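You operate a simulated robot arm through the tools that you are given. There is no shell and no other tool.

You are at the controls of a simulated robot arm. One attempt, no reset.

Task
Press home whatever still shows its orange band on the grey shell.
Fine: check the trim, the side cap and both grilles; a trim's clips go one after the other, from one end. The cart's display says LOCK TRIED: the fixture stays locked.

Only the result counts: the job must be done as asked and must still hold three seconds after the hand-in. Knocking over, shifting, dropping, spilling or breaking anything else fails it. Lids that push on must go on centred and level and be pressed home; caps that screw on are set level and turned clockwise until they are tight.

Robot
A 7-joint arm with a two-finger parallel gripper, fixed in place. Base frame: the origin is on the floor under the middle of its stand, x ahead of it, y to its left, z up. Readings come in m, degrees, newtons and seconds.
It reaches about 0.966 m from its shoulder. Its first joint turns from -166.0 to 166.0 degrees. Payload 3.43 kg.
Tool frame: the origin (TCP) lies between the finger pads and is the grasp point; the fingertips stand 0.03 m ahead of it; z points along the fingers, y is the line along which they close. The gripper opens to 0.094 m. The fingers are 0.028 m wide and 0.01 m thick; the gripper's body (0.05 by 0.096 m) begins 0.055 m behind the TCP.
Orientation is told as [roll, pitch, yaw] about the base's x, y, z axes, in that order, counted from this pose: with the fingers straight down and closing along the base's y, the tool's x points along the base's -x, its y along +y and its z along -z.

Tools
- The arm moves only by the tool send_rows. Its argument "steps" is a list of rows, each a list of 7 numbers: the turn, a rotation vector about the tool's x, y, z in rad, then the shift along the tool's x, y, z in m, then the finger opening in m, from 0 to 0.094. In form: [[rx, ry, rz, x, y, z, jaw], ...]. A call has 1 to 20 rows; each row is the pose to reach, as a shift and turn from the pose commanded when the call began, along the tool's axes at that moment. Each row takes 0.2 s and may step no farther than 0.05 m and 8.6 degrees from the row before; otherwise, or with a gripper value out of range, the whole call is refused. A pose out of reach is approached as far as the arm can. The call stops where the force on the tool passes 70 N (or 10 N more than at its start, if that is more) or the arm is blocked; 0.2 s more then pass. The fingers move at their own pace (about 0.045 m/s each) and stop on an object; they squeeze with about 34 N. The grip force told is the motor's: it shows also when the fingers shut on nothing. Time passes only in rows, and 0.2 s behind the last, so rows that repeat a pose let the fingers close. It gives the time, the measured TCP pose, the force on the tool (base axes), the opening and the grip force at its end, in the units of the frame above (readings bear some noise), with the torque about the TCP (base axes, N m) and any sound that the robot's microphone picked up.
- Cameras (640 x 400 px; columns grow to the right, rows downward): "scene" is fixed at [0.4001, -0.6478, 1.7259]; the picture's right is [0.65, -0.76, 0.00], its down [-0.64, -0.56, -0.52] and it looks along [0.40, 0.34, -0.85] (base axes); focal length 261 px, centre (320, 200). "wrist" rides on the gripper at [0.076, 0.014, -0.102] in the tool frame; the picture's right is [-0.18, 0.98, 0.00], its down [-0.75, -0.14, -0.64] and it looks along [-0.63, -0.12, 0.77] (tool axes); focal length 243 px, centre (320, 200).
- capture(camera): a new picture of that camera. No time passes.
- move_column(by): slides the trunk up (or, below 0, down) by that many m; the arm rides with it, the base frame stays. It gives what a move gives, with no picture.
- locate(camera, pixels): for up to 12 pixels [column, row] of the newest picture of that camera ("zoom" is the newest enlarged one), the place [x, y, z] in the base frame of the surface seen there, good to about 0.002 m. No time passes.
- inspect(camera, box): a new picture of the part [left, top, right, bottom] of that camera's present view, enlarged. No time passes.
- close_job(): hands the job in; it is judged then, once.

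Open the gripper and draw the arm clear of the work before you hand the job in, unless the task says otherwise.

The tools are called after "Emit:" as a command line: name --pt "numbers of a row" for each row, then --argument value for the rest, lists and objects as JSON in quotes. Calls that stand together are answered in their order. send_rows: Moves the arm, as the interface text tells. Its arguments: {"type":"object","properties":{"steps":{"type":"array","items":{"type":"array","items":{"type":"number"}}}},"required":["steps"]} The other tools are called the same way: move_column (by) moves the trunk up or down; capture (camera) takes a picture; locate (camera, pixels) gives the place of the surface under pixels of a picture; inspect (camera, box) takes an enlarged picture of a part of a camera's view; close_job () hands the job in.

At the start:

```text
time: 0.0
eef_pos: [0.5288, -0.2383, 1.4238]
orientation: [0.1, 0.1, 0.0]
wrist_force: [0.0, -0.3, 0.2]
wrist_torque: [-0.01, 0.04, 0.0]
width: 0.0939
gripper_force: 0.1
trunk travel left (down, up): [-0.425, 0.065]
```

scene: 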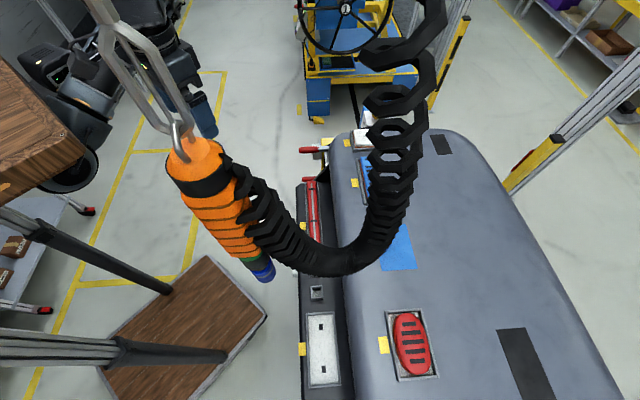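
wrist: 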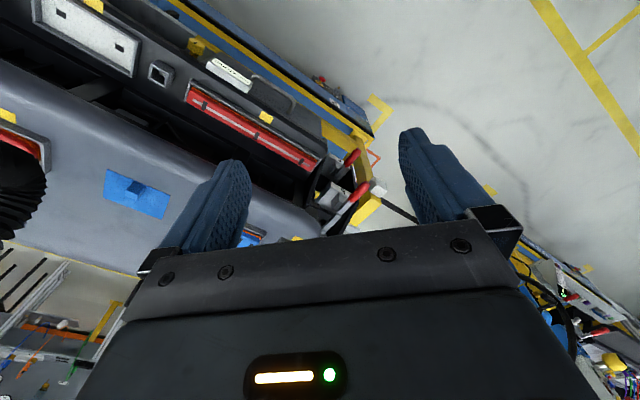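

The scene shows a grey shell with a red grille at (412,345), a red trim strip at (312,210), and a coil hose partly hiding the shell. I'll take enlarged pictures to look closer.

Emit:
inspect --camera "scene" --box '[280, 120, 480, 260]'

Emit:
inspect --camera "scene" --box '[280, 260, 480, 400]'

Emit:
inspect --camera "wrist" --box '[0, 0, 400, 250]'

```text
2.86 times, centred on (380, 190) of scene
```

zoom: 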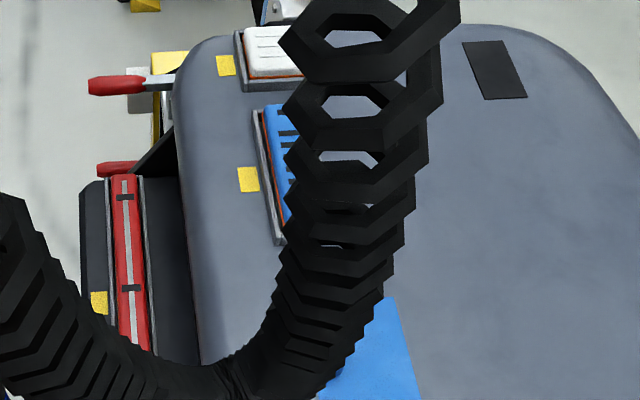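

```text
2.86 times, centred on (380, 330) of scene
```

zoom: 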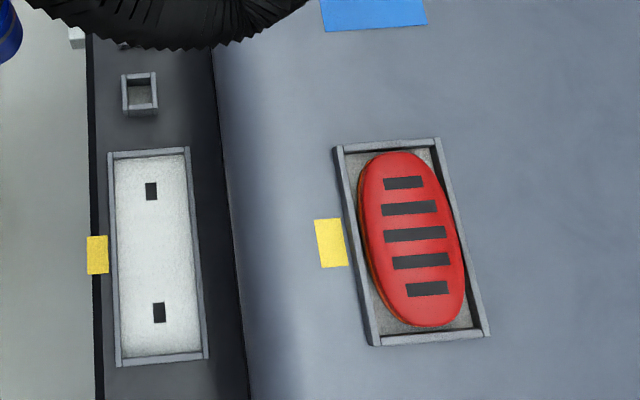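

```text
1.60 times, centred on (200, 125) of wrist
```

zoom: 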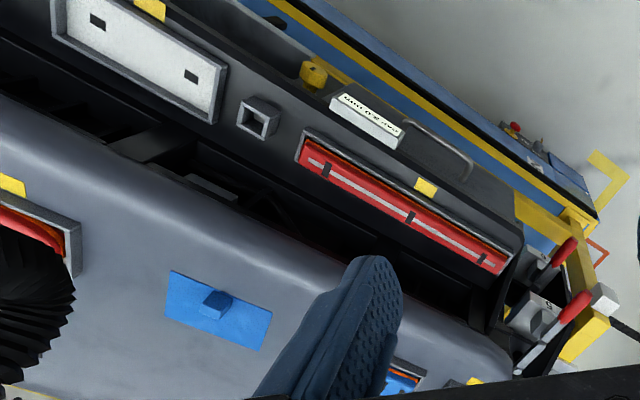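

I locate the key items in the base frame first: grilles, white part, trim, clamp handles, hose, in the scene picture.

Emit:
locate --camera "scene" --pixels '[[412, 345], [372, 180], [366, 140], [312, 210], [312, 149], [340, 300], [320, 345], [400, 250], [440, 145], [525, 360], [330, 260], [265, 270]]'

Emit:
capture --camera "wrist"

Emit:
locate --camera "wrist" --pixels '[[250, 125], [190, 95], [310, 160], [140, 190], [20, 150], [90, 30], [230, 70], [345, 205], [360, 165], [160, 75], [195, 45], [250, 235]]'

```text
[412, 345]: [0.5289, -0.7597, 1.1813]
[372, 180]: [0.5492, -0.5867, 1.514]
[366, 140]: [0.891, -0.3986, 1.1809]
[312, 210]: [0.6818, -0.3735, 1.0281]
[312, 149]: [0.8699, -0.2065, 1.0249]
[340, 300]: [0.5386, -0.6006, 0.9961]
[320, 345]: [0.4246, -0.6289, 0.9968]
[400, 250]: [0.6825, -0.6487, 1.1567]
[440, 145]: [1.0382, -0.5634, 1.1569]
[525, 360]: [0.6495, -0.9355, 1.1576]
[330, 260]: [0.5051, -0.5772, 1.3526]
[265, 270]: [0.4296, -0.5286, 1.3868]
```

```text
taken
```

wrist: 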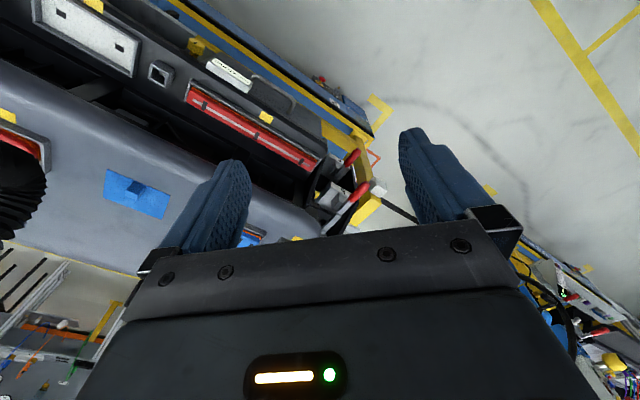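

```text
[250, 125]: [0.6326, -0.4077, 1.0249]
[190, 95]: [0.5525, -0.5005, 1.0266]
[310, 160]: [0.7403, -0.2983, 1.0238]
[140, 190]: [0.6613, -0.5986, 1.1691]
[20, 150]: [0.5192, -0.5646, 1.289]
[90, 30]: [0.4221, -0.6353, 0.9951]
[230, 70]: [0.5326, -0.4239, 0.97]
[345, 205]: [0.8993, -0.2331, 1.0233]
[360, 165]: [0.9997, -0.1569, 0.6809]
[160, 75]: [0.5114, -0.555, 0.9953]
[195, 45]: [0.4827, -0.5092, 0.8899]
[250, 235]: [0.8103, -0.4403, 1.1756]
```

The shell runs diagonally (about 47° from x) with its top at z≈1.157, and the hanging hose/driver is near (0.5,-0.57,1.3). I'll map the hose and look at the label and the parts closer.

Emit:
capture --camera "scene"

Emit:
locate --camera "scene" --pixels '[[195, 150], [215, 200], [240, 240], [265, 272], [250, 210], [285, 240], [310, 268], [340, 268], [370, 250], [390, 200], [392, 155], [400, 100]]'

Emit:
locate --camera "wrist" --pixels '[[10, 235], [40, 180], [20, 200], [5, 175], [30, 210], [2, 150], [5, 220], [130, 195], [110, 180], [160, 210], [240, 235], [262, 240]]'

Emit:
inspect --camera "wrist" --box '[180, 40, 340, 140]'

Emit:
inspect --camera "wrist" --box '[0, 90, 160, 190]'

```text
taken
```

scene: 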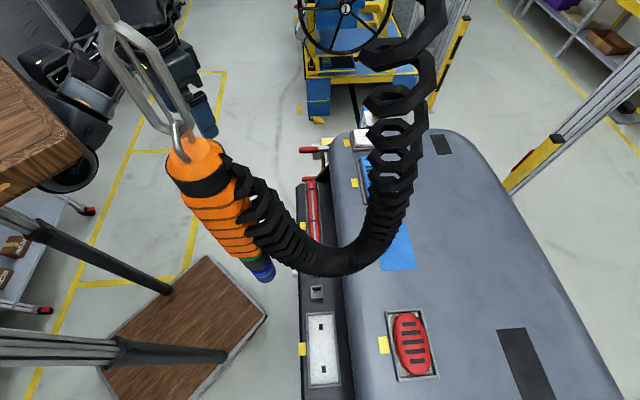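

```text
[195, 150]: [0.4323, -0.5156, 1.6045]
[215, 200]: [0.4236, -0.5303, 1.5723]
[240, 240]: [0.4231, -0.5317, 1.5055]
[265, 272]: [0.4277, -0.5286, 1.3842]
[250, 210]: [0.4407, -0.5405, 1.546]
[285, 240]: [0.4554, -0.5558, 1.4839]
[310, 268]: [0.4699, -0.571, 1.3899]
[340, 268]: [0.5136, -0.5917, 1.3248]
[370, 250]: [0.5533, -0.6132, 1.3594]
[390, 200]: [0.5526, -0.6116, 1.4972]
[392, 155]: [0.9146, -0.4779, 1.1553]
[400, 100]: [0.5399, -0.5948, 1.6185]
```

```text
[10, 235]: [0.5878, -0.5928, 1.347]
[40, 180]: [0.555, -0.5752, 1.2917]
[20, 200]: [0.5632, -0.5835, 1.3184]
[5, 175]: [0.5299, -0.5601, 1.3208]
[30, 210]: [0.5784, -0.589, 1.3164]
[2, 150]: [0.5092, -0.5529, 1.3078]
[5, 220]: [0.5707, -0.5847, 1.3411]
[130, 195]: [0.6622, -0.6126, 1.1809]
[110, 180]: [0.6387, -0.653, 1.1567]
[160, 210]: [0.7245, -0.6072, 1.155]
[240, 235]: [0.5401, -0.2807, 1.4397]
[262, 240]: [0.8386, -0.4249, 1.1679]
```

```text
4.00 times, centred on (260, 90) of wrist
```

zoom: 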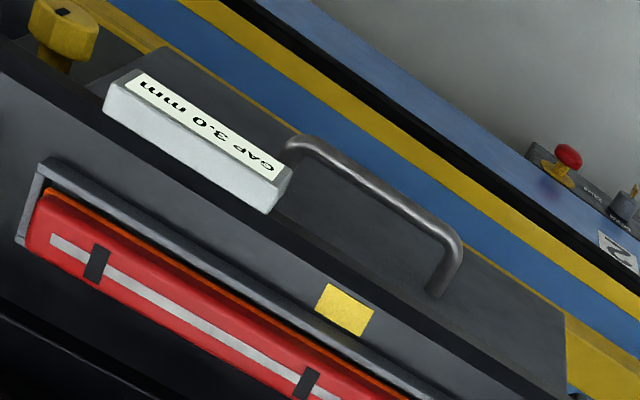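

```text
4.00 times, centred on (80, 140) of wrist
```

zoom: 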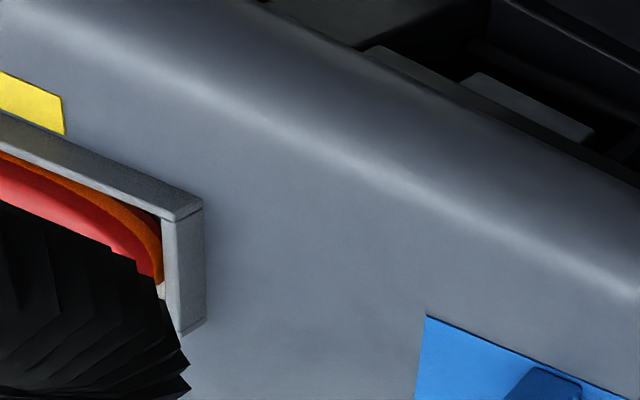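

The red grille and the trim clearly show orange bands. I'll turn the gripper 45° in place (free space, hose 0.3 m away) so the wrist camera faces the shell squarely.

Emit:
send_rows --pt "0 0 0.131 0 0 0 0.02" --pt "0 0 0.262 0 0 0 0.0" --pt "0 0 0.393 0 0 0 0.0" --pt "0 0 0.524 0 0 0 0.0" --pt "0 0 0.655 0 0 0 0.0" --pt "0 0 0.785 0 0 0 0.0" --pt "0 0 0.785 0 0 0 0.0"

Emit:
capture --camera "wrist"

```text
time: 1.6
eef_pos: [0.5297, -0.2373, 1.4245]
orientation: [0.0, 0.0, -45.1]
wrist_force: [0.3, 0.3, 0.5]
wrist_torque: [0.01, -0.01, -0.03]
width: 0.0
gripper_force: 32.7
trunk travel left (down, up): [-0.425, 0.065]
```

```text
taken
```

wrist: 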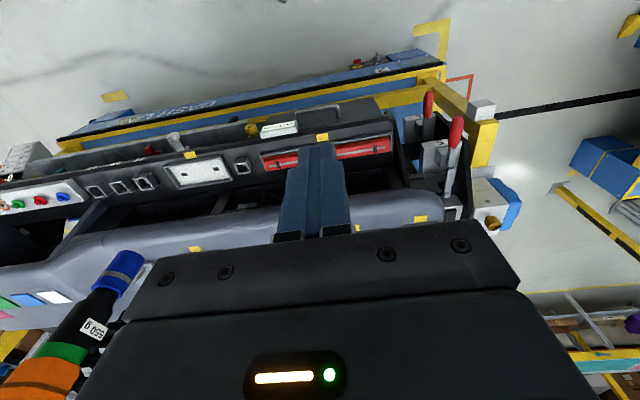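

From here the gripper covers the far part of the shell. I'll tilt the fingers outward by about 30° so the shell top comes into the upper, free part of the wrist picture.

Emit:
send_rows --pt "0 -0.13 0 0 0 0 0.0" --pt "0 -0.26 0 0 0 0 0.0" --pt "0 -0.39 0 0 0 0 0.0" --pt "0 -0.52 0 0 0 0 0.0" --pt "0 -0.52 0 0 0 0 0.0"

Emit:
capture --camera "wrist"

```text
time: 2.8
eef_pos: [0.5293, -0.2368, 1.424]
orientation: [-0.1, -29.9, -45.0]
wrist_force: [0.0, 0.0, 0.4]
wrist_torque: [0.01, -0.02, -0.03]
width: 0.0001
gripper_force: 33.0
trunk travel left (down, up): [-0.425, 0.065]
```

```text
taken
```

wrist: 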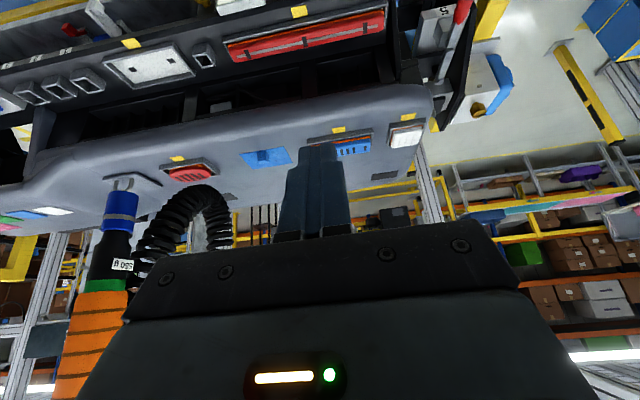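

Good view: trim at (305,35), red grille at (190,173), blue grille at (345,145), white cap at (405,137). I'll enlarge each.

Emit:
inspect --camera "wrist" --box '[290, 90, 450, 190]'

Emit:
inspect --camera "wrist" --box '[210, 0, 402, 120]'

Emit:
inspect --camera "wrist" --box '[90, 110, 250, 210]'

Emit:
inspect --camera "wrist" --box '[0, 0, 220, 138]'

Emit:
inspect --camera "wrist" --box '[0, 130, 160, 230]'

Emit:
inspect --camera "wrist" --box '[380, 0, 540, 150]'

```text
4.00 times, centred on (370, 140) of wrist
```

zoom: 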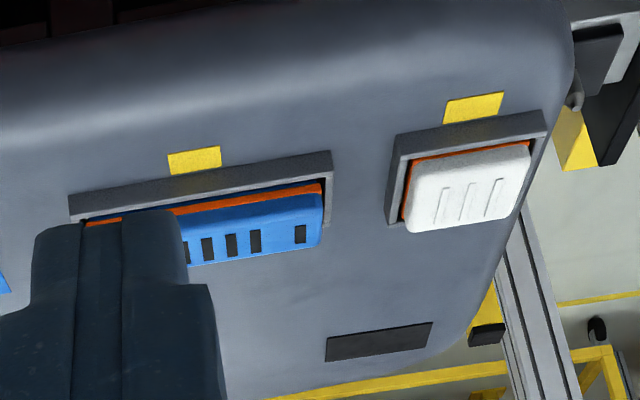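

```text
3.33 times, centred on (306, 60) of wrist
```

zoom: 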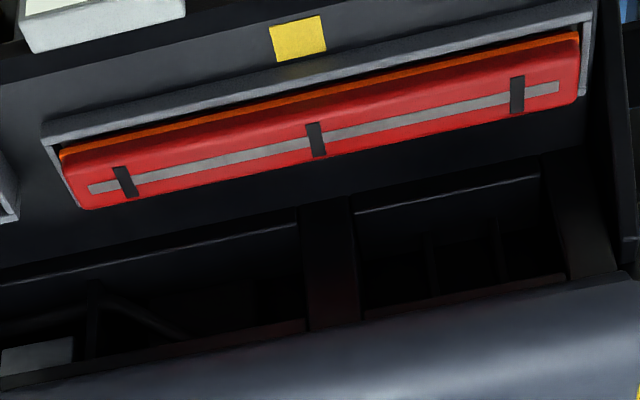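

```text
4.00 times, centred on (170, 160) of wrist
```

zoom: 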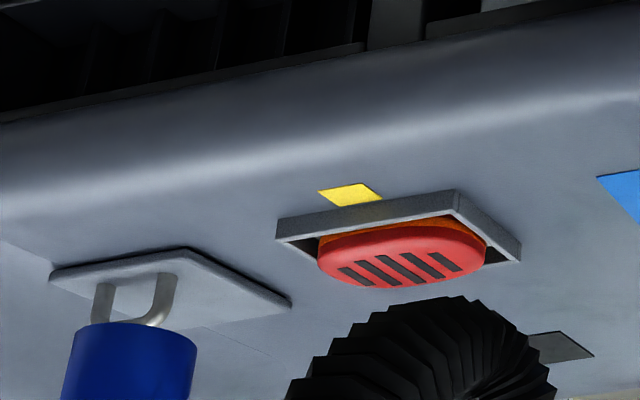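

```text
2.90 times, centred on (110, 69) of wrist
```

zoom: 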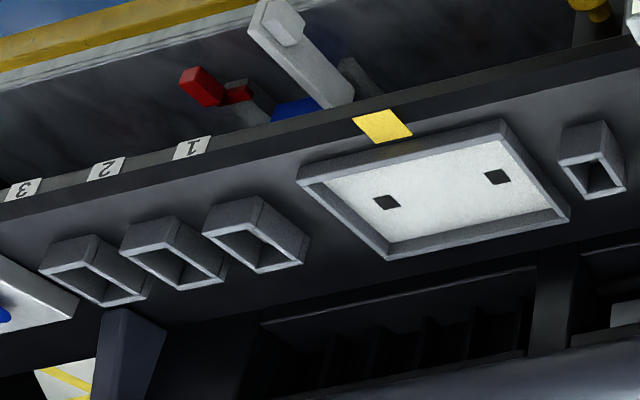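

```text
4.00 times, centred on (80, 180) of wrist
```

zoom: 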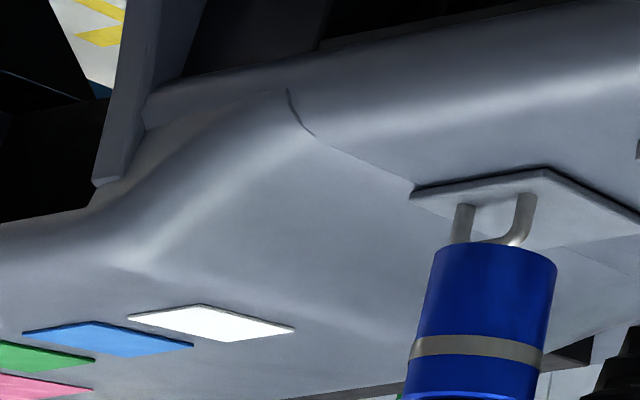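

```text
2.67 times, centred on (460, 75) of wrist
```

zoom: 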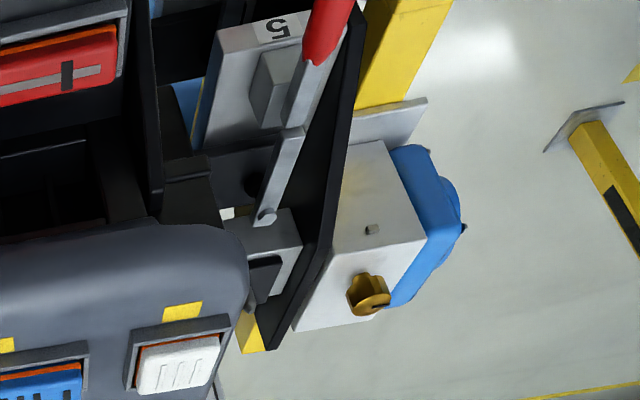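

All four parts (trim, blue grille, red grille, white cap) show orange; the white plate with two marks shows none. I'll check obstacles on the right side and the heights of parts versus their frames.

Emit:
inspect --camera "wrist" --box '[290, 90, 450, 190]'

Emit:
locate --camera "zoom" --pixels '[[250, 240], [210, 225], [300, 235], [250, 170], [120, 198], [328, 170], [440, 190], [510, 165], [470, 205], [470, 128], [395, 200], [380, 300]]'

Emit:
locate --camera "scene" --pixels '[[190, 320], [120, 260], [200, 355], [50, 350], [30, 110], [70, 190], [130, 30], [180, 140], [25, 295], [430, 100], [540, 180], [600, 100]]'

Emit:
locate --camera "wrist" --pixels '[[120, 210], [110, 270], [75, 330], [140, 250], [165, 205], [190, 190], [215, 200], [230, 240], [195, 172], [130, 185], [60, 180], [20, 213]]'

```text
4.00 times, centred on (370, 140) of wrist
```

zoom: 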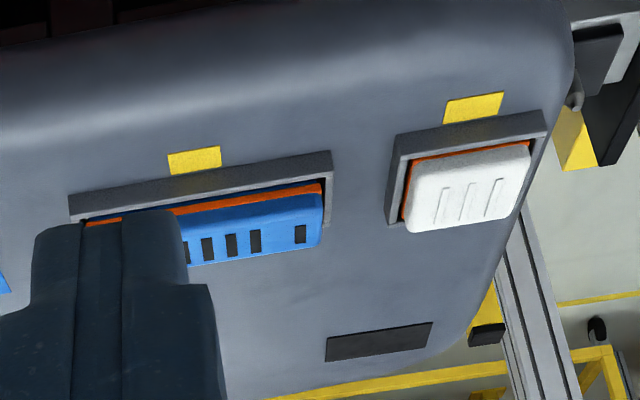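

```text
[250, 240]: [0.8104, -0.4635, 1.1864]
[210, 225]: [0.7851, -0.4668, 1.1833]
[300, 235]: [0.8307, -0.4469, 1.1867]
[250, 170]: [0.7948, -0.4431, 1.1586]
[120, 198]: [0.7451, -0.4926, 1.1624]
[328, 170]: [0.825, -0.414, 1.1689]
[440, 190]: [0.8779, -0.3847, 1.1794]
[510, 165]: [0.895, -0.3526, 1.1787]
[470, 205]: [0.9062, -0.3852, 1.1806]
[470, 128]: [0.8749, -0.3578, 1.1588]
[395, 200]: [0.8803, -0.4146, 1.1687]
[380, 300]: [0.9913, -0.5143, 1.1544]
```

```text
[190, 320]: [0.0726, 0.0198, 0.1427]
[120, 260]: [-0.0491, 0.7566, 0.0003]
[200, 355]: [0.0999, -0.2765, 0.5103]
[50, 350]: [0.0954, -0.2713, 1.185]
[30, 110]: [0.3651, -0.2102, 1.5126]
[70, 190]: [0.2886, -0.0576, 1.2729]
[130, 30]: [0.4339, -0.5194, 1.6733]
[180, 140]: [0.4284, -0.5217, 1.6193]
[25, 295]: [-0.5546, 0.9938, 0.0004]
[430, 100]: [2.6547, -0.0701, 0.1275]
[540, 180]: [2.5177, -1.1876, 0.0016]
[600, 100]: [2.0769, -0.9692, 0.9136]
```

```text
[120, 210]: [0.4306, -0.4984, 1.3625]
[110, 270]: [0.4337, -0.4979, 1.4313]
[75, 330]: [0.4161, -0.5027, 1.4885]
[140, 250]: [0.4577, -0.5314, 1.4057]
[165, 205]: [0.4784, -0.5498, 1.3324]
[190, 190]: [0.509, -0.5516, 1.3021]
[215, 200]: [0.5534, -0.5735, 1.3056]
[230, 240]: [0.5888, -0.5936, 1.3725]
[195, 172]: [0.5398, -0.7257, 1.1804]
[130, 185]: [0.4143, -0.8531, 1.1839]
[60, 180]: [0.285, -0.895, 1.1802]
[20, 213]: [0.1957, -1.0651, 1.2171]
```

I'll take a fresh scene picture to understand the posts near the robot at lower left.

Emit:
capture --camera "scene"

Emit:
locate --camera "scene" --pixels '[[10, 340], [100, 348], [160, 355], [220, 355], [10, 210], [60, 235], [110, 260], [160, 288], [20, 80], [70, 130], [40, 180], [100, 200]]'

```text
taken
```

scene: 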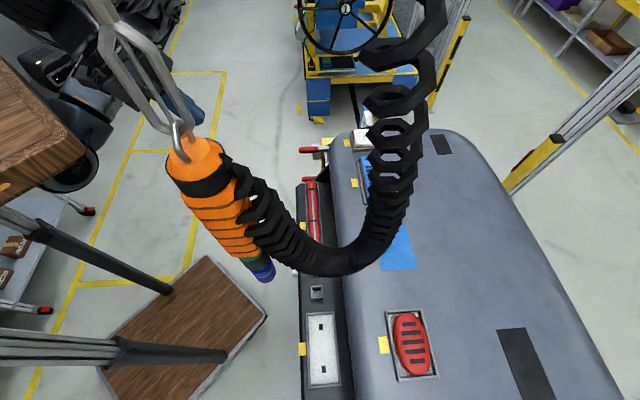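

```text
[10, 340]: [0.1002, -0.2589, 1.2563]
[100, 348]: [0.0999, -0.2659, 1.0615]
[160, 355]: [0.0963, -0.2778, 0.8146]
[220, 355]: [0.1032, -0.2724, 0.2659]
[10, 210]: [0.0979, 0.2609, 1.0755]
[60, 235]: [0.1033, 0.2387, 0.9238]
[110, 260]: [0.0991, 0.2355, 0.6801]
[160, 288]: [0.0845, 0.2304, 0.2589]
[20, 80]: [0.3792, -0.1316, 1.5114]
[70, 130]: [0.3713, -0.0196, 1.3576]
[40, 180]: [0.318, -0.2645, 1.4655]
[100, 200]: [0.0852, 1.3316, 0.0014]
```

I'll probe the wooden slab at the left edge to know where it is relative to the arm.

Emit:
locate --camera "scene" --pixels '[[3, 62], [40, 95], [60, 118], [78, 145], [80, 155], [60, 165], [30, 183], [3, 198], [5, 120], [30, 130], [70, 180], [50, 60]]'

Emit:
inspect --camera "scene" --box '[0, 0, 240, 200]'

```text
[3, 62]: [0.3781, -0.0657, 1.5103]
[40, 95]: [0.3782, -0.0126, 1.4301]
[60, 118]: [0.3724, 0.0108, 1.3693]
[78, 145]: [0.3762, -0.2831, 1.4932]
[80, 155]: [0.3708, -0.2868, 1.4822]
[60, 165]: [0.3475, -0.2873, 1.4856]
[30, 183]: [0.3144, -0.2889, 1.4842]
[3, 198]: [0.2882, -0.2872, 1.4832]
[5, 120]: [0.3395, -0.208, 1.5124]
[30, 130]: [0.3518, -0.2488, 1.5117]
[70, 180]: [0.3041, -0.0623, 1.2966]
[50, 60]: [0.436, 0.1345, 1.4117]
```

```text
2.00 times, centred on (120, 100) of scene
```

zoom: 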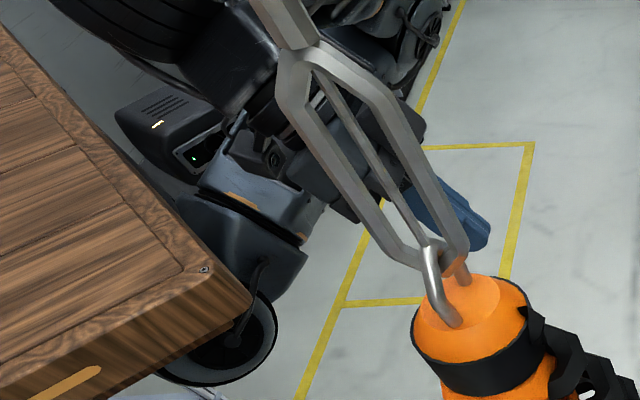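

The arm hangs from a raised table; the work is in front. Now I'll locate the three dark clip marks on the trim and its frame edges, and the fresh corners of the other parts.

Emit:
inspect --camera "wrist" --box '[210, 0, 402, 120]'

Emit:
locate --camera "zoom" --pixels '[[125, 182], [315, 140], [517, 95], [75, 180], [90, 205], [560, 85], [575, 60], [130, 118], [400, 65], [300, 40], [60, 260], [590, 60]]'

Emit:
locate --camera "wrist" --pixels '[[190, 172], [175, 165], [205, 165], [210, 175], [175, 178], [165, 163], [250, 155], [270, 158], [285, 160], [145, 65], [100, 70], [205, 55]]'

```text
3.33 times, centred on (306, 60) of wrist
```

zoom: 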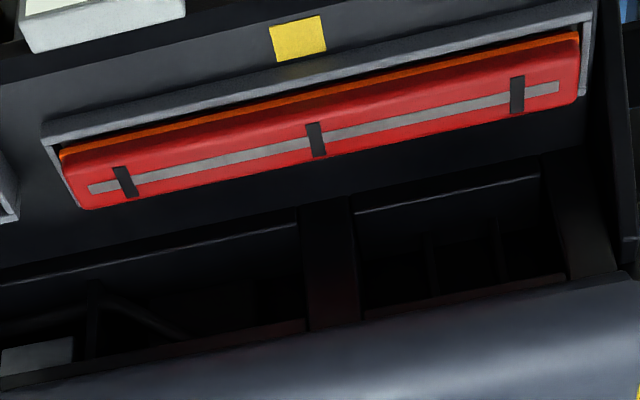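

```text
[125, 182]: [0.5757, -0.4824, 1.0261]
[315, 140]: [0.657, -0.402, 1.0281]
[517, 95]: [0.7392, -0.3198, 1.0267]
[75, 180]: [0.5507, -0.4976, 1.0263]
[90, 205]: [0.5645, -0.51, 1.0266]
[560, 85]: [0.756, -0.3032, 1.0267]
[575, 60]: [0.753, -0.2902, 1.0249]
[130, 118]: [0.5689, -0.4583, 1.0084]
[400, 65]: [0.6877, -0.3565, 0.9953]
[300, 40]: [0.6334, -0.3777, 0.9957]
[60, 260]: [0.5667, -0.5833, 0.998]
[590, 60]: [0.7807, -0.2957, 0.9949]
```

```text
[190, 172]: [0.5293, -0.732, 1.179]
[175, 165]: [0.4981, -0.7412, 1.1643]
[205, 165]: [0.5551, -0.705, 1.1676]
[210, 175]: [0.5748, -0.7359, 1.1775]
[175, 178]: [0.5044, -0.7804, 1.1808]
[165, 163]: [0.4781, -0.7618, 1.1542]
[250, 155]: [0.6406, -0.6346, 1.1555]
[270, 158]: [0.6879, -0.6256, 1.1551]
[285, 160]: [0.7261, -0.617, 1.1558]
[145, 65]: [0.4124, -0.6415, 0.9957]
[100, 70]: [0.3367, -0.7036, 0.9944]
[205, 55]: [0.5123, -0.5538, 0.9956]
```

The clip marks are A (0.576,-0.482), B (0.657,-0.402), C (0.739,-0.320), top z≈1.027, on a 45° line. The hose is close to end A, so I start from end C: I move to hover above C with a 20° tilt.

Emit:
send_rows --pt "0 0.025 0 -0.0096 0.0128 0.0425 0" --pt "0 0.05 0 -0.0192 0.0257 0.085 0" --pt "0 0.075 0 -0.0288 0.0385 0.1276 0" --pt "0 0.1 0 -0.0385 0.0513 0.17 0" --pt "0 0.125 0 -0.048 0.0641 0.2126 0" --pt "0 0.15 0 -0.0577 0.077 0.255 0" --pt "0 0.1745 0 -0.0673 0.0898 0.2977 0" --pt "0 0.1745 0 -0.0673 0.0898 0.2977 0"

Emit:
capture --camera "wrist"

Emit:
capture --camera "scene"

```text
time: 4.6
eef_pos: [0.7372, -0.319, 1.1976]
orientation: [0.0, -19.9, -45.1]
wrist_force: [0.1, -0.4, 0.0]
wrist_torque: [-0.02, 0.01, 0.03]
width: 0.0002
gripper_force: 33.1
trunk travel left (down, up): [-0.425, 0.065]
```

```text
taken
```

wrist: 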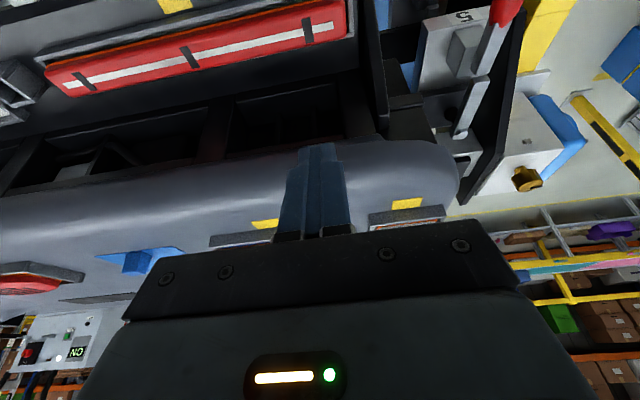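

```text
taken
```

scene: 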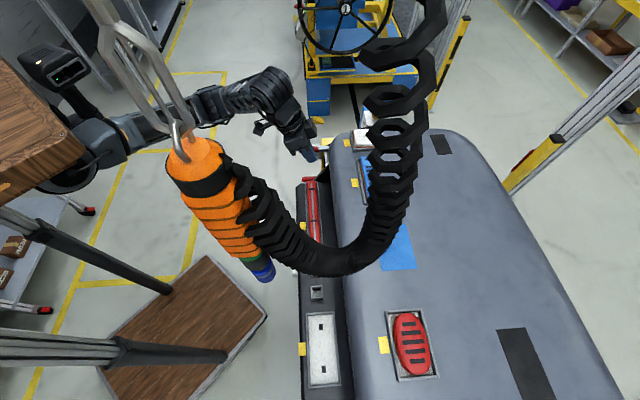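

The arm reaches over C (measured 0.737,-0.319,1.198). I'll zoom on the display at (60,345), the toggle fixture, and the trim for orange bands.

Emit:
inspect --camera "wrist" --box '[0, 300, 120, 400]'

Emit:
inspect --camera "wrist" --box '[200, 190, 460, 290]'

Emit:
inspect --camera "wrist" --box '[20, 0, 380, 140]'

```text
4.00 times, centred on (60, 350) of wrist
```

zoom: 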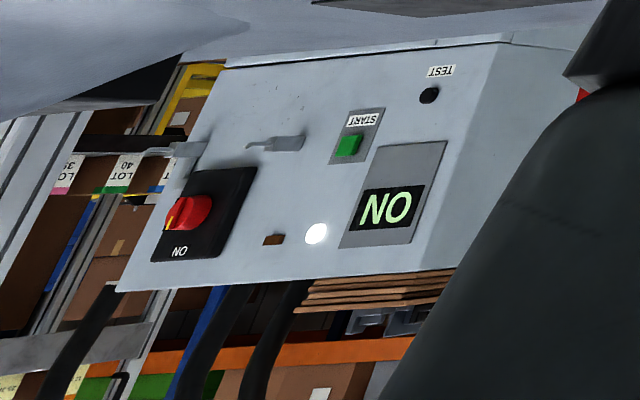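

```text
2.46 times, centred on (330, 240) of wrist
```

zoom: 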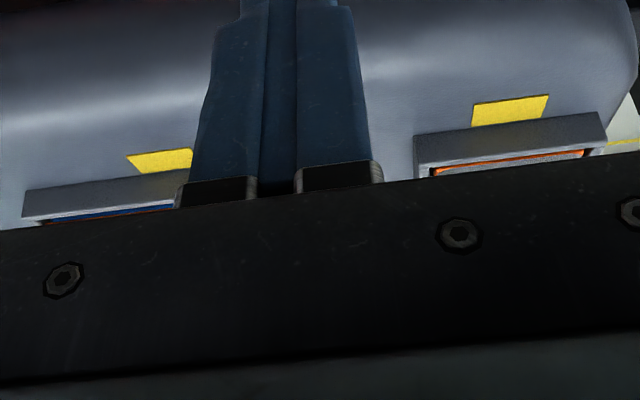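

```text
1.78 times, centred on (200, 70) of wrist
```

zoom: 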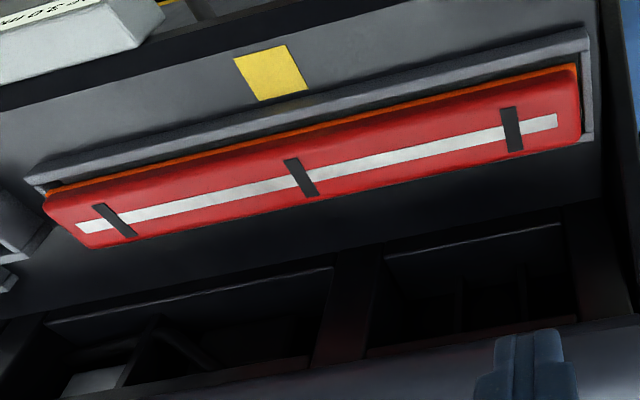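

Refining the clip and trim-end coordinates from this closer view.

Emit:
locate --camera "zoom" --pixels '[[115, 220], [300, 177], [511, 129], [48, 205], [100, 245], [578, 70], [578, 135], [300, 110], [555, 122], [80, 228], [30, 180], [580, 40]]'

```text
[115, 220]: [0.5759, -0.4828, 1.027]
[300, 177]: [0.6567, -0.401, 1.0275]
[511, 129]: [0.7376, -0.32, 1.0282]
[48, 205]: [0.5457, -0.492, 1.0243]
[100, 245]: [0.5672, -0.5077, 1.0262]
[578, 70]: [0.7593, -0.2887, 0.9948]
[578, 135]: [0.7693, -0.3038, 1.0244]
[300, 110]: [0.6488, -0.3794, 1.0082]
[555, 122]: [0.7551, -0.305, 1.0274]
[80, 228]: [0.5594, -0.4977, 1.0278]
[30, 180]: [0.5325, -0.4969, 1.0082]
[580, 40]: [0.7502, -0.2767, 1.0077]
```

Clips confirmed: A (0.576,-0.483), B (0.657,-0.401), C (0.738,-0.320), z 1.0275. I now turn the tool vertical and come down to about 17 mm above C.

Emit:
send_rows --pt "0 0.1163 0 0.0135 0 0.0386 0" --pt "0 0.2327 0 0.027 0 0.0771 0" --pt "0 0.349 0 0.0406 0 0.1157 0" --pt "0 0.349 0 0.0406 0 0.1157 0"

Emit:
capture --camera "wrist"

Emit:
capture --camera "scene"

```text
time: 5.6
eef_pos: [0.7377, -0.3201, 1.077]
orientation: [0.0, 0.3, -45.0]
wrist_force: [-1.1, 0.4, 0.9]
wrist_torque: [-0.05, 0.02, 0.01]
width: 0.0002
gripper_force: 33.5
trunk travel left (down, up): [-0.425, 0.065]
```

```text
taken
```

wrist: 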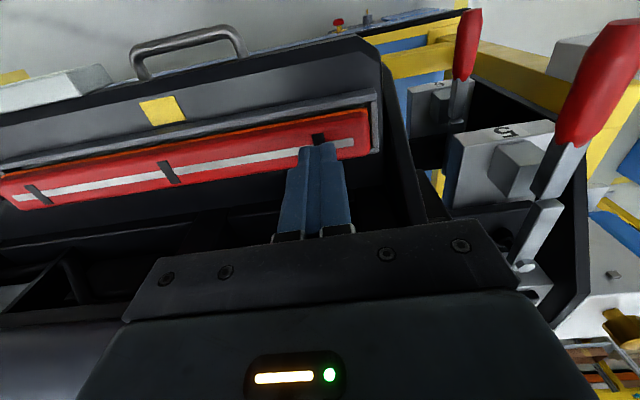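

```text
taken
```

scene: 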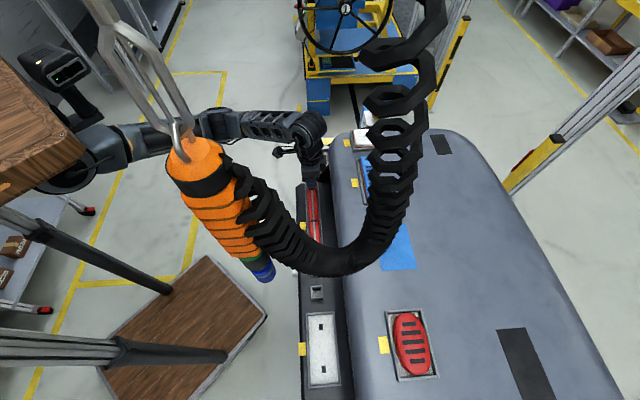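

The fingertips are right over clip C at (320,140). I press down slowly in 2 mm rows, watching force and sound.

Emit:
send_rows --pt "0 0 0 0 0 0.01 0" --pt "0 0 0 0 0 0.016 0" --pt "0 0 0 0 0 0.018 0" --pt "0 0 0 0 0 0.02 0" --pt "0 0 0 0 0 0.022 0" --pt "0 0 0 0 0 0.024 0"

```text
time: 7.0
eef_pos: [0.7398, -0.3211, 1.0522]
orientation: [0.0, 0.1, -44.9]
wrist_force: [1.4, 0.0, 3.2]
wrist_torque: [-0.03, 0.01, 0.0]
width: 0.0002
gripper_force: 32.5
trunk travel left (down, up): [-0.425, 0.065]
```

The tip is at z≈1.022 with only ~3 N, so it is barely loading the trim. I continue in 1.5 mm rows.

Emit:
send_rows --pt "0 0 0 0 0 0.0015 0" --pt "0 0 0 0 0 0.003 0" --pt "0 0 0 0 0 0.0045 0" --pt "0 0 0 0 0 0.006 0"

Emit:
capture --camera "wrist"

```text
time: 8.0
eef_pos: [0.739, -0.3199, 1.0499]
orientation: [-0.1, -0.2, -45.0]
wrist_force: [-0.1, -2.0, 60.0]
wrist_torque: [-0.09, 0.16, -0.13]
width: 0.0
gripper_force: 32.9
trunk travel left (down, up): [-0.425, 0.065]
```

```text
taken
```

wrist: 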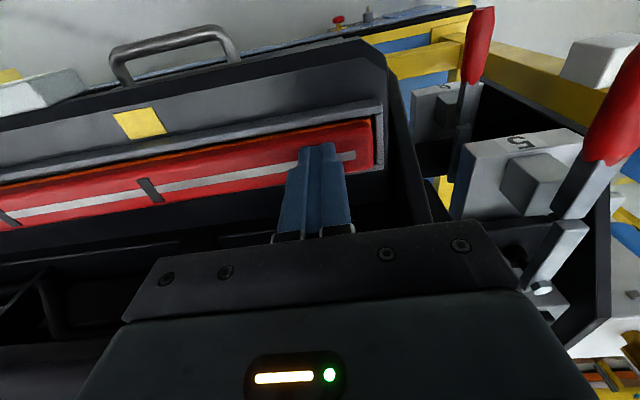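

Force is 60 N with the tip at z≈1.020 and no click reported yet. I inspect the band near the right end at (340,125).

Emit:
inspect --camera "wrist" --box '[230, 80, 400, 200]'

Emit:
inspect --camera "wrist" --box '[0, 100, 240, 240]'

```text
3.33 times, centred on (315, 140) of wrist
```

zoom: 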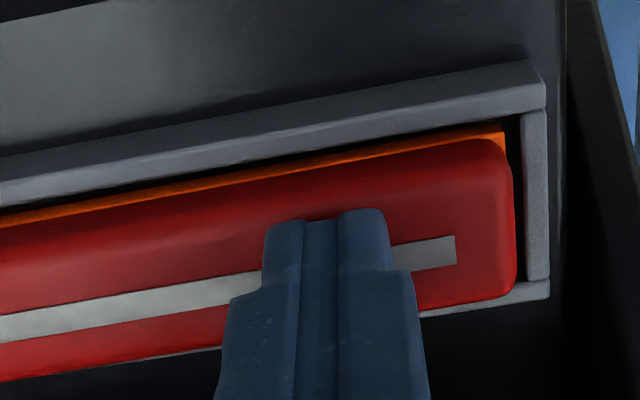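

```text
2.67 times, centred on (120, 170) of wrist
```

zoom: 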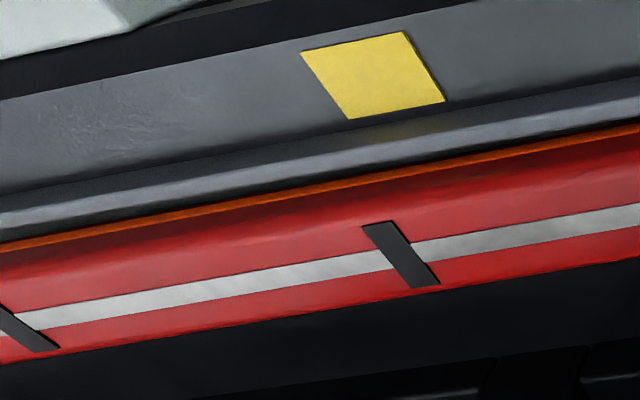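

The band at C is still showing, thin, so I press a little further in 1 mm rows.

Emit:
send_rows --pt "0 0 0 0 0 0.001 0" --pt "0 0 0 0 0 0.002 0" --pt "0 0 0 0 0 0.003 0"

Emit:
inspect --camera "wrist" --box '[230, 80, 400, 200]'

```text
time: 8.5
eef_pos: [0.7387, -0.3193, 1.0506]
orientation: [-0.1, -0.3, -45.0]
wrist_force: [-13.4, 5.8, 28.8]
wrist_torque: [0.27, 0.59, -0.05]
width: 0.0002
gripper_force: 32.8
trunk travel left (down, up): [-0.425, 0.065]
stopped in row 2: the force on the tool passed its limit at 72 N (the readings are from after the stop); the commanded pose is now the measured one
```

```text
3.33 times, centred on (315, 140) of wrist
```

zoom: 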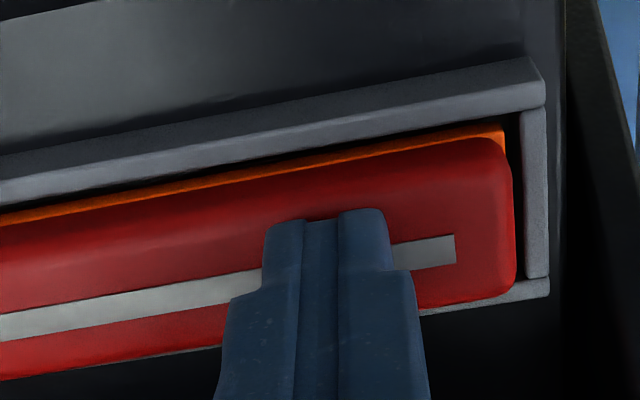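

The press stopped at 72 N with no click. I lift off and measure whether clip C went down compared with A and B.

Emit:
send_rows --pt "0 0 0 0 0 -0.02 0" --pt "0 0 0 0 0 -0.06 0" --pt "0 0 0 0 0 -0.1 0" --pt "0 0 0 0 0 -0.1 0"

Emit:
capture --camera "wrist"

```text
time: 9.5
eef_pos: [0.7394, -0.3187, 1.1506]
orientation: [-0.1, -0.3, -44.9]
wrist_force: [0.6, -0.2, 0.9]
wrist_torque: [0.02, -0.03, -0.01]
width: 0.0
gripper_force: 33.0
trunk travel left (down, up): [-0.425, 0.065]
```

```text
taken
```

wrist: 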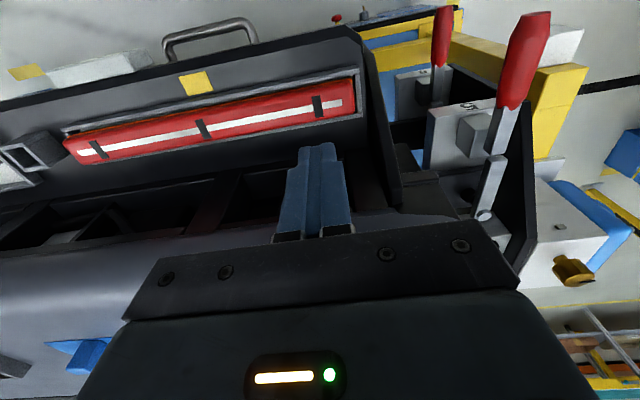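

Emit:
inspect --camera "wrist" --box '[50, 60, 370, 180]'

Emit:
locate --camera "wrist" --pixels '[[98, 150], [202, 129], [319, 106], [72, 150], [150, 140], [260, 118], [345, 100], [350, 85], [300, 88], [130, 125], [340, 75], [200, 105]]'

```text
2.00 times, centred on (210, 120) of wrist
```

zoom: 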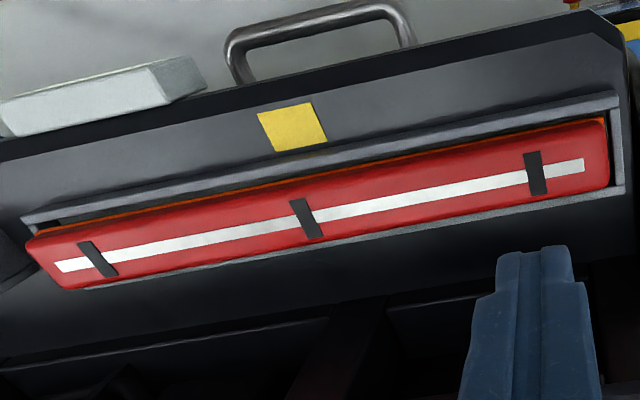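

```text
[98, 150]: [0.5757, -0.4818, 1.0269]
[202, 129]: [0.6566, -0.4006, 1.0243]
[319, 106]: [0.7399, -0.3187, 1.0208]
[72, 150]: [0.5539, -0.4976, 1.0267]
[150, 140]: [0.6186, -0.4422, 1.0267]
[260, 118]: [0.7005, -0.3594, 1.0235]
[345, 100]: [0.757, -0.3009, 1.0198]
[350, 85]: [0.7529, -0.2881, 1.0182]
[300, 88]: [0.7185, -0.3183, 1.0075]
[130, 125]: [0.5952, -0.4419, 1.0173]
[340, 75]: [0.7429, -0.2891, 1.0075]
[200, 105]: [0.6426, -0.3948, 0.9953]
```

C went down 7 mm (now 1.0208) and stayed, A is unchanged at 1.027: C is in and the trim pivots. Next is B: I move 0.117 m along the trim and lower.

Emit:
send_rows --pt "0 0 0 0 -0.04 0.01 0" --pt "0 0 0 0 -0.08 0.03 0" --pt "0 0 0 0 -0.1168 0.06 0" --pt "0 0 0 0 -0.1168 0.08 0" --pt "0 0 0 0 -0.1168 0.08 0"

Emit:
capture --camera "wrist"

Emit:
capture --camera "scene"

```text
time: 10.7
eef_pos: [0.658, -0.402, 1.0711]
orientation: [0.0, -0.3, -44.9]
wrist_force: [0.1, 0.6, -0.6]
wrist_torque: [0.0, 0.01, 0.0]
width: 0.0
gripper_force: 32.7
trunk travel left (down, up): [-0.425, 0.065]
```

```text
taken
```

wrist: 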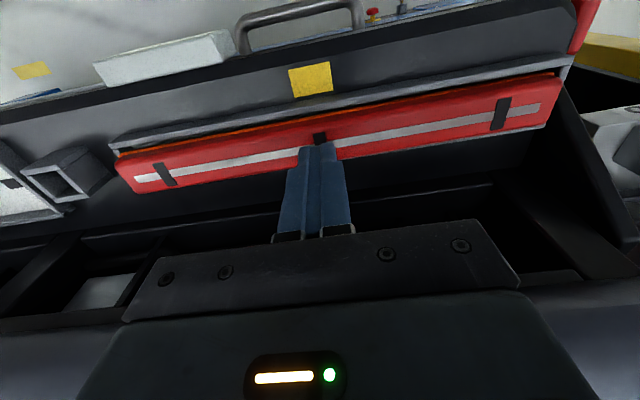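

```text
taken
```

scene: 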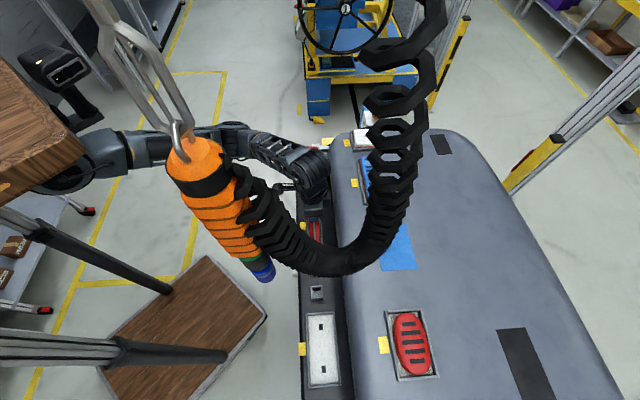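

The band tapers to nothing toward C, so that end is in. Tip is over clip B at (320,135); I press it slowly.

Emit:
send_rows --pt "0 0 0 0 0 0.008 0" --pt "0 0 0 0 0 0.014 0" --pt "0 0 0 0 0 0.016 0" --pt "0 0 0 0 0 0.018 0" --pt "0 0 0 0 0 0.0195 0" --pt "0 0 0 0 0 0.021 0"

```text
time: 12.1
eef_pos: [0.6574, -0.402, 1.0515]
orientation: [0.0, -0.5, -45.0]
wrist_force: [-1.6, -2.7, 46.6]
wrist_torque: [0.0, 0.17, 0.07]
width: 0.0002
gripper_force: 33.0
trunk travel left (down, up): [-0.425, 0.065]
```

46.6 N at tip z≈1.0215; I push another 1.5 mm to see whether it seats.

Emit:
send_rows --pt "0 0 0 0 0 0.0007 0" --pt "0 0 0 0 0 0.0014 0"

Emit:
inspect --camera "wrist" --box '[60, 60, 420, 200]'

```text
time: 12.8
eef_pos: [0.6578, -0.403, 1.0524]
orientation: [-0.3, -0.8, -45.1]
wrist_force: [-5.3, 1.8, 27.2]
wrist_torque: [0.24, 0.38, -0.13]
width: 0.0001
gripper_force: 33.2
trunk travel left (down, up): [-0.425, 0.065]
stopped in row 2: the force on the tool passed its limit at 71 N (the readings are from after the stop); the commanded pose is now the measured one
```

```text
1.78 times, centred on (240, 130) of wrist
```

zoom: 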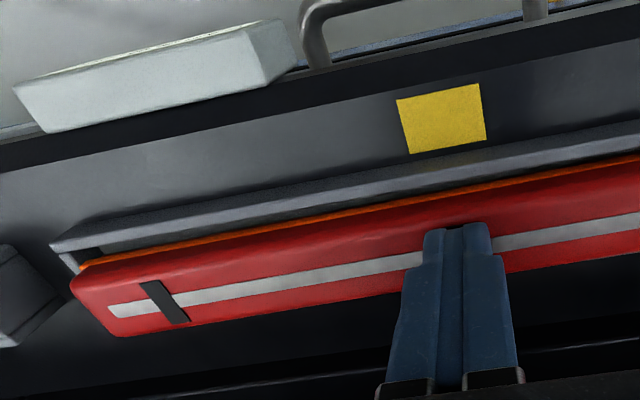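

Stopped at 71 N. I lift off and measure the heights again.

Emit:
send_rows --pt "0 0 0 0 0 -0.02 0" --pt "0 0 0 0 0 -0.06 0" --pt "0 0 0 0 0 -0.1 0" --pt "0 0 0 0 0 -0.1 0"

Emit:
capture --camera "wrist"

```text
time: 13.8
eef_pos: [0.6589, -0.4015, 1.1499]
orientation: [-0.3, -0.5, -45.0]
wrist_force: [0.3, 1.3, -0.5]
wrist_torque: [0.0, -0.01, 0.04]
width: 0.0002
gripper_force: 32.5
trunk travel left (down, up): [-0.425, 0.065]
```

```text
taken
```

wrist: 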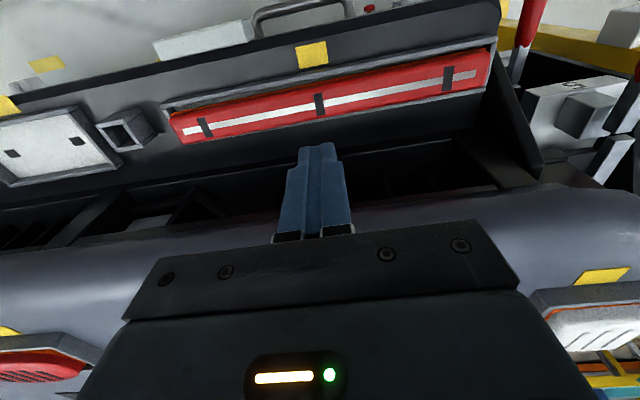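

Emit:
inspect --camera "wrist" --box '[150, 30, 510, 160]'

Emit:
locate --camera "wrist" --pixels '[[204, 126], [320, 103], [448, 77], [180, 131], [260, 115], [384, 90], [475, 73], [480, 57], [250, 90], [400, 63]]'

```text
1.78 times, centred on (330, 95) of wrist
```

zoom: 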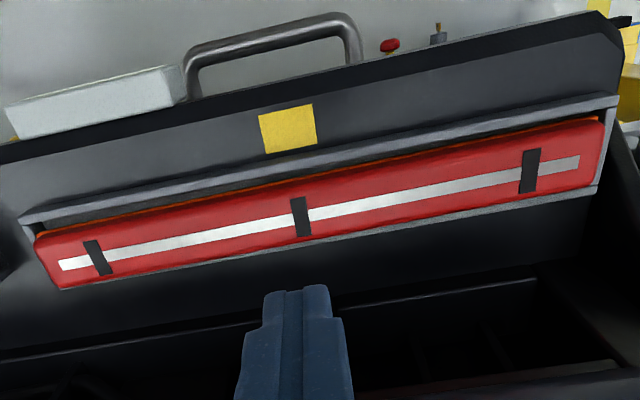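

```text
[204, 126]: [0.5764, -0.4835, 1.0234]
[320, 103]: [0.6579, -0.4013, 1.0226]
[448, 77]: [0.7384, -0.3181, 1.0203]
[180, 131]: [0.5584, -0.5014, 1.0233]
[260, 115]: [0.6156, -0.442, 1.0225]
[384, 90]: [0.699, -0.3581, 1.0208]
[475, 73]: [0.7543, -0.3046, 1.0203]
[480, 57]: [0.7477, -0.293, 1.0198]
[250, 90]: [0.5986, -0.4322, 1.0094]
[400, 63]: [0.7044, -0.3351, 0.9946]
```

A is down to 1.0234, B 1.022, C 1.0203, so A is the last clip. Before going to A I check how far the wrist reaches toward the hose in the scene view.

Emit:
capture --camera "scene"

Emit:
inspect --camera "scene" --box '[200, 100, 420, 300]'

```text
taken
```

scene: 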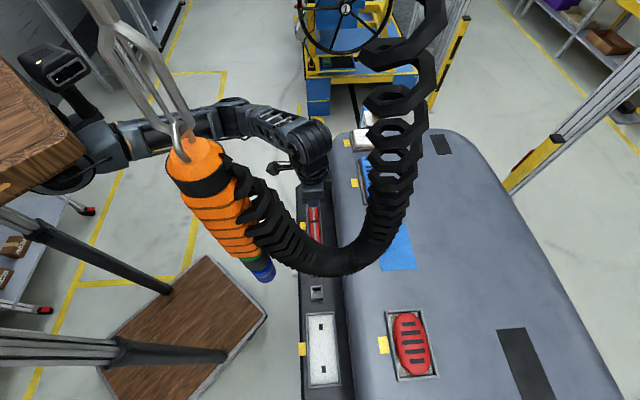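

```text
2.00 times, centred on (310, 200) of scene
```

zoom: 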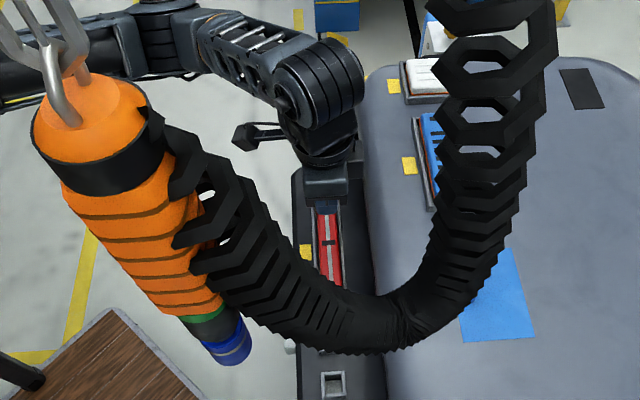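

Emit:
locate --camera "zoom" --pixels '[[320, 80], [350, 65], [350, 100], [325, 165], [300, 140], [245, 135], [250, 60], [210, 30], [340, 340], [300, 320], [390, 330], [230, 280]]'

Emit:
locate --camera "scene" --pixels '[[110, 145], [150, 130], [210, 115], [240, 105], [95, 145], [70, 175], [60, 65], [90, 110], [175, 100], [430, 60], [400, 40], [130, 60]]'

```text
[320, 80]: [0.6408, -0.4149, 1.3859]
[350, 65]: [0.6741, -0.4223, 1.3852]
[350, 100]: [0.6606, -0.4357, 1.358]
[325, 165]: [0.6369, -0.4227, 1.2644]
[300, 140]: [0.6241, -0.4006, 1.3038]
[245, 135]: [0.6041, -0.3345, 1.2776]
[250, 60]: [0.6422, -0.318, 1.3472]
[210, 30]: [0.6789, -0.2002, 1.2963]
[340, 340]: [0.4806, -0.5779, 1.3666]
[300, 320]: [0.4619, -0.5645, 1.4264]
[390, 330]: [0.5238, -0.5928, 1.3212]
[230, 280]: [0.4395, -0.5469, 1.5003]
```

```text
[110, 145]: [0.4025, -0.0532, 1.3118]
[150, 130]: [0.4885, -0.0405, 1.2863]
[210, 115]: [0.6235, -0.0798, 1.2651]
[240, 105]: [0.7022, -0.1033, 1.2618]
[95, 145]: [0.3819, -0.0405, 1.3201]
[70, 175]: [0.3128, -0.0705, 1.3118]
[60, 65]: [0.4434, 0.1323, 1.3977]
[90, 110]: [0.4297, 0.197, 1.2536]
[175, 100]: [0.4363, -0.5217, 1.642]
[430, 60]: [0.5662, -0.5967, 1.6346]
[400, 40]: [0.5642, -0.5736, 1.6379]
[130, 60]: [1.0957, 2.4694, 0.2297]
```

The wrist ball sits ~0.2 m above the TCP and the elbow hangs out to the left, so for A I lean the tool 15° away from the hose (wrist toward B) and stay low. Moving to a hover over A with the tip ~15 mm above the trim.

Emit:
send_rows --pt "0.0867 0 0 0.0003 -0.029 0.03 0" --pt "0.1733 0 0 0.0006 -0.058 0.055 0" --pt "0.26 0 0 0.001 -0.087 0.07 0" --pt "0.26 0 0 0.0013 -0.116 0.075 0" --pt "0.26 0 0 0.0013 -0.116 0.075 0"

Emit:
capture --camera "scene"

Emit:
capture --camera "wrist"

```text
time: 15.0
eef_pos: [0.5752, -0.4845, 1.0752]
orientation: [-15.1, -0.5, -44.8]
wrist_force: [0.9, 0.4, 0.2]
wrist_torque: [0.0, -0.02, 0.02]
width: 0.0001
gripper_force: 32.8
trunk travel left (down, up): [-0.425, 0.065]
```

```text
taken
```

scene: 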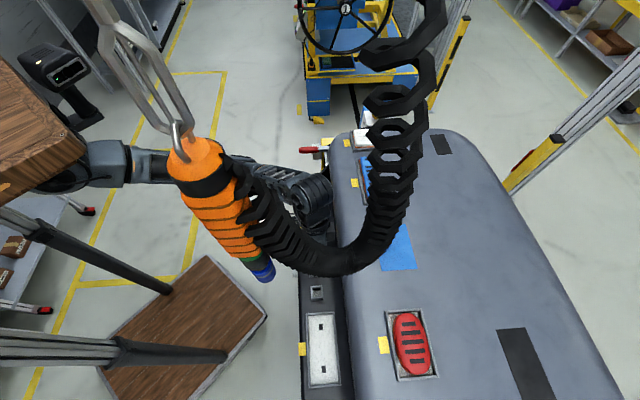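

```text
taken
```

wrist: 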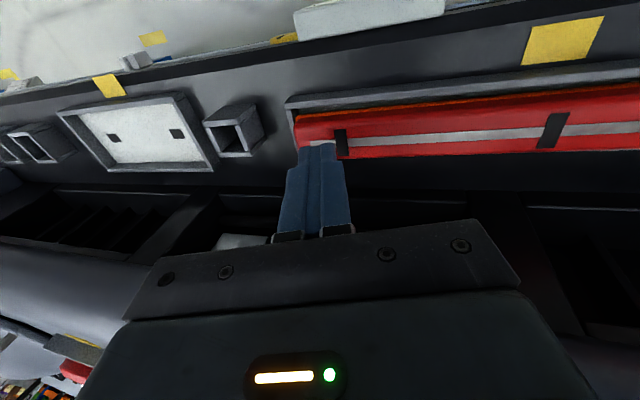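

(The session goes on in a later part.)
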